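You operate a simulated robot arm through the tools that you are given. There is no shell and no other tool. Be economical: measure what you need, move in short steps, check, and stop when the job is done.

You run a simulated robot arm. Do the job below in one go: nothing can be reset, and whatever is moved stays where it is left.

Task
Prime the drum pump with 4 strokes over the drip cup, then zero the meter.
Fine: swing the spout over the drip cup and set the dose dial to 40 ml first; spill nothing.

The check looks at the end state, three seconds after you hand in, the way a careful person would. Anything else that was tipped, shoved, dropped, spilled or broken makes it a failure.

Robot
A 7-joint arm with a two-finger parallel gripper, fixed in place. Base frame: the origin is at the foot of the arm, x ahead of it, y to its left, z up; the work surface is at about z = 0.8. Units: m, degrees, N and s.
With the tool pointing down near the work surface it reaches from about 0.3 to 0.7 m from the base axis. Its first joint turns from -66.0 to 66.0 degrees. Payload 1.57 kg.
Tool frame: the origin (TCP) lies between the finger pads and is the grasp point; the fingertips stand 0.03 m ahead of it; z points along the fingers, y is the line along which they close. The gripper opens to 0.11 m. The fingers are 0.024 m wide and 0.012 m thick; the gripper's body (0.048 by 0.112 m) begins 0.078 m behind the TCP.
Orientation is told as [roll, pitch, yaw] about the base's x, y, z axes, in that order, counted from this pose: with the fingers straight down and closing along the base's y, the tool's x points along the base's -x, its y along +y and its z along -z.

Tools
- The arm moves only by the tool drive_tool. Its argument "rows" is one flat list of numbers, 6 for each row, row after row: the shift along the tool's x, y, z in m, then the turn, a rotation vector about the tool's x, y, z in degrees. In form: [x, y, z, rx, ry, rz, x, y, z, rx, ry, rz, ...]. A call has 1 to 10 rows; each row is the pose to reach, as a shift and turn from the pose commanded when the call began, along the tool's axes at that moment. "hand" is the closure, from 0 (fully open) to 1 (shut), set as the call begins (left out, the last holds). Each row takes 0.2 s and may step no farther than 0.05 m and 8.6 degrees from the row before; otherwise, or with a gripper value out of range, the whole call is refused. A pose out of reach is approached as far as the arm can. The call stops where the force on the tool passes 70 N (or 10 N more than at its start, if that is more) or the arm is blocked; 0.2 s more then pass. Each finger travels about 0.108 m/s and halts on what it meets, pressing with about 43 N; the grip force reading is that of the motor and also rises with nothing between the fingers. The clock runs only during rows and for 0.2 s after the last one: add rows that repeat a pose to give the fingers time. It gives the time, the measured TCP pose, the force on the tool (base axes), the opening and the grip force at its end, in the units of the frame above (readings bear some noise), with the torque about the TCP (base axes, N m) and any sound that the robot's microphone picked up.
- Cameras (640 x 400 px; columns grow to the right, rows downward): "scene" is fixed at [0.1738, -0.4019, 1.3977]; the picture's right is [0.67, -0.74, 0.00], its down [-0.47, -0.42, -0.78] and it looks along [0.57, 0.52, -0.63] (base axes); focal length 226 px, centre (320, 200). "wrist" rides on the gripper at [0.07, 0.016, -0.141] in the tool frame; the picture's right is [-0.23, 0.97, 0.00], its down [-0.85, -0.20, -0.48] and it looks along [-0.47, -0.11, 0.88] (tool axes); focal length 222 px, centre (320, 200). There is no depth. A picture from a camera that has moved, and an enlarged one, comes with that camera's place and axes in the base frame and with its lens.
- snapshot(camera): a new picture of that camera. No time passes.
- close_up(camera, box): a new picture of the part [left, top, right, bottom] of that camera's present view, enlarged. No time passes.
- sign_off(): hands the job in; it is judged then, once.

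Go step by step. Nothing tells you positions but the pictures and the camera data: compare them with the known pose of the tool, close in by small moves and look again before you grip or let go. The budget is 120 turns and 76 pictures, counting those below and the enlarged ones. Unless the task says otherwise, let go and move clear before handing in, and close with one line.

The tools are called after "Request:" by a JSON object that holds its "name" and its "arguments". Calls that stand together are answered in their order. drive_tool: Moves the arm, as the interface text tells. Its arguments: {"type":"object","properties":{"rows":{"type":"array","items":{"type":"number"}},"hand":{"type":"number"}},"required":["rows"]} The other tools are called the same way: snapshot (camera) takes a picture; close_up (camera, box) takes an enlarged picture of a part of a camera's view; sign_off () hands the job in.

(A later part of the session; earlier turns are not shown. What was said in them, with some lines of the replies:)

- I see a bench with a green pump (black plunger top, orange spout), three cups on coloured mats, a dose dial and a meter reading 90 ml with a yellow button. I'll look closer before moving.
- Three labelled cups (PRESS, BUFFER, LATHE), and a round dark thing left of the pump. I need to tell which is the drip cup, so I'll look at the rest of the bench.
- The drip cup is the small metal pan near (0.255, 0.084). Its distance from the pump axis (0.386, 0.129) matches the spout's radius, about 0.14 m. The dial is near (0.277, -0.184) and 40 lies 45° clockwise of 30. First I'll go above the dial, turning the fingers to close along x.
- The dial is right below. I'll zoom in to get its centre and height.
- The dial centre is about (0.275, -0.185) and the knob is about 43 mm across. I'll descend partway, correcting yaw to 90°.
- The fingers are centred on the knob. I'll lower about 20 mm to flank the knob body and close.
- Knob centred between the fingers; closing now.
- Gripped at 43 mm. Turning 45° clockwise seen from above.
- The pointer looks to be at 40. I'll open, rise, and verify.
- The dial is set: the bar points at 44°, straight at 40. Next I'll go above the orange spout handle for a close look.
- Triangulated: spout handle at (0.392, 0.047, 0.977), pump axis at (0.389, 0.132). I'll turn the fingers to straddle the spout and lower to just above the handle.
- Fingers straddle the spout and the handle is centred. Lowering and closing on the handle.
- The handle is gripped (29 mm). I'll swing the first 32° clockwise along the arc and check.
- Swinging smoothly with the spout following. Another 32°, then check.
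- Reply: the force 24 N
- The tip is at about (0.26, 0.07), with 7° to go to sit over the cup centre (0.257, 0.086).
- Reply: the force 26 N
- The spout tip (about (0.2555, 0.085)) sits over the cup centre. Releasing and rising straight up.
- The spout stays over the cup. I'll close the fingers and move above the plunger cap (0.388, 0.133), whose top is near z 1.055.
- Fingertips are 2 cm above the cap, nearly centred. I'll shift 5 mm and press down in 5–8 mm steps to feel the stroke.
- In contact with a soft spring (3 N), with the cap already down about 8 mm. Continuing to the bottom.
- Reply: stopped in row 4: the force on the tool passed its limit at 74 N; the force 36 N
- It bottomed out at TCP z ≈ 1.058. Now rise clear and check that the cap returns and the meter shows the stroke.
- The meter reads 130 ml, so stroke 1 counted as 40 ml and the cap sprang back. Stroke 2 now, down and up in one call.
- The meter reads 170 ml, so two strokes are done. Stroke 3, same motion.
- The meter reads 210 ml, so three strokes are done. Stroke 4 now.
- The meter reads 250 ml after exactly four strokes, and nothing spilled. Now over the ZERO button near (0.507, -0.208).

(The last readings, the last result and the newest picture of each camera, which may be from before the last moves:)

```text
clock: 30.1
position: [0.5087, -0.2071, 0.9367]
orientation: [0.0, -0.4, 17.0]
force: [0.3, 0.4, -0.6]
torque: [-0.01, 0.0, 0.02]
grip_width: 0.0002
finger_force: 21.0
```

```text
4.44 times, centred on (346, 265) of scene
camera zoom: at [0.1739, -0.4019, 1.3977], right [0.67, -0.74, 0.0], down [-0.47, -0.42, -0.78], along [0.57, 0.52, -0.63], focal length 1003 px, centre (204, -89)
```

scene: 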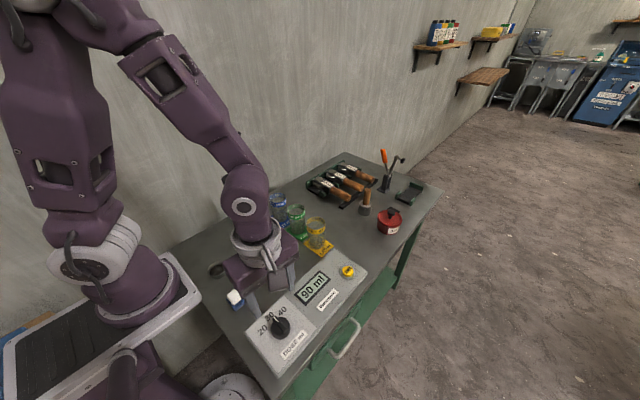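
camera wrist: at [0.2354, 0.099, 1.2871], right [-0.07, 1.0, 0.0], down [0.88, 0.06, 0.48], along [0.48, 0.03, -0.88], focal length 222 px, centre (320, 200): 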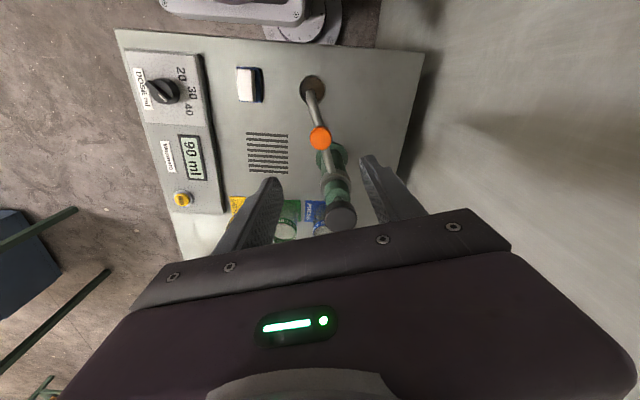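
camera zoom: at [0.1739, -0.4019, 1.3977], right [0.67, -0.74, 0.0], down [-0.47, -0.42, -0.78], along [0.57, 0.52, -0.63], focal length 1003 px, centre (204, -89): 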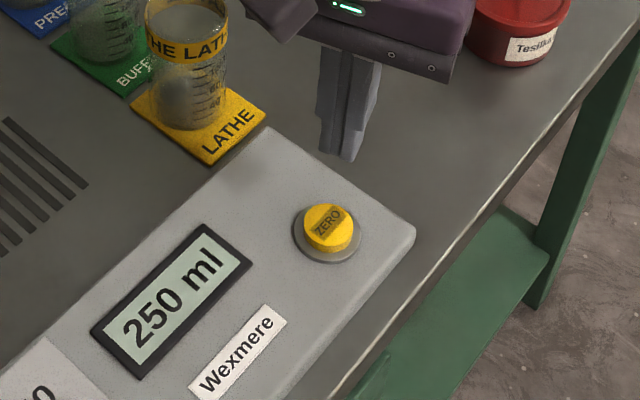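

The button top is at (0.504, -0.208, 0.83). I'll correct 5 mm and press gently in small steps.

Request:
{"name": "drive_tool", "arguments": {"rows": [0.005, 0, 0.035, 0, 0, 0, 0.005, 0, 0.065, 0, 0, 0, 0.005, 0, 0.072, 0, 0, 0, 0.005, 0, 0.076, 0, 0, 0, 0.005, 0, 0.079, 0, 0, 0, 0.005, 0, 0.082, 0, 0, 0]}}

Request:
{"name": "close_up", "arguments": {"camera": "scene", "box": [290, 220, 402, 310]}}

```text
clock: 31.5
position: [0.5035, -0.2083, 0.8556]
orientation: [-0.2, -0.4, 17.0]
force: [-12.1, 7.6, 45.4]
torque: [0.22, 0.61, 0.01]
grip_width: 0.0003
finger_force: 21.1
heard: click
```

```text
4.44 times, centred on (346, 265) of scene
camera zoom: at [0.1728, -0.4014, 1.398], right [0.67, -0.74, 0.0], down [-0.46, -0.43, -0.78], along [0.57, 0.52, -0.63], focal length 1003 px, centre (204, -89)
```

zoom: 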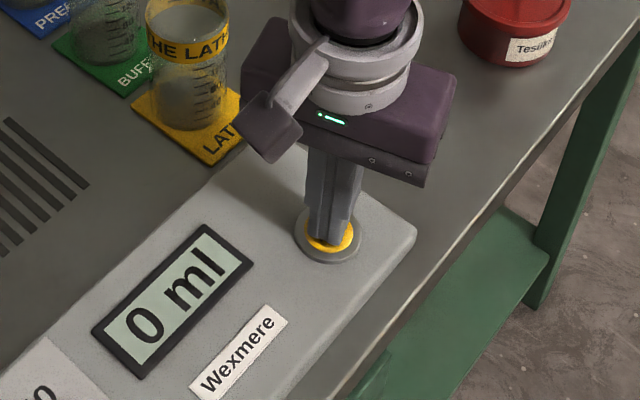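

It clicked and the meter reads 0 ml. Rising clear and doing a final check.

Request:
{"name": "drive_tool", "arguments": {"rows": [0, 0, -0.04, 0, 0, 0, 0, 0, -0.08, 0, 0, 0, 0, 0, -0.12, 0, 0, 0, 0, 0, -0.16, 0, 0, 0, 0, 0, -0.2, 0, 0, 0, 0, 0, -0.24, 0, 0, 0, 0, 0, -0.28, 0, 0, 0]}}

Request:
{"name": "close_up", "arguments": {"camera": "scene", "box": [190, 140, 446, 350]}}

```text
clock: 33.1
position: [0.5016, -0.2081, 1.1365]
orientation: [-0.1, -0.4, 17.1]
force: [0.5, -0.4, 0.1]
torque: [0.0, -0.02, 0.0]
grip_width: 0.0
finger_force: 21.0
```

```text
1.90 times, centred on (318, 245) of scene
camera zoom: at [0.1738, -0.4019, 1.3977], right [0.67, -0.74, 0.0], down [-0.47, -0.42, -0.78], along [0.57, 0.52, -0.63], focal length 430 px, centre (324, 114)
```

zoom: 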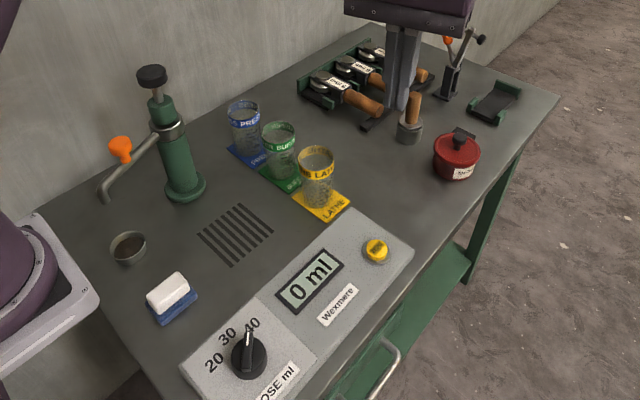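

The dial is at 40, the spout is over the drip cup, the meter reads 0 ml and nothing else has moved. Handing in.

Request:
{"name": "sign_off", "arguments": {}}

```text
The job is handed in.
```

I set the dose dial to 40 ml and swung the spout over the drip cup. I then primed the pump with exactly four strokes and zeroed the meter, with no spill seen and nothing else moved.
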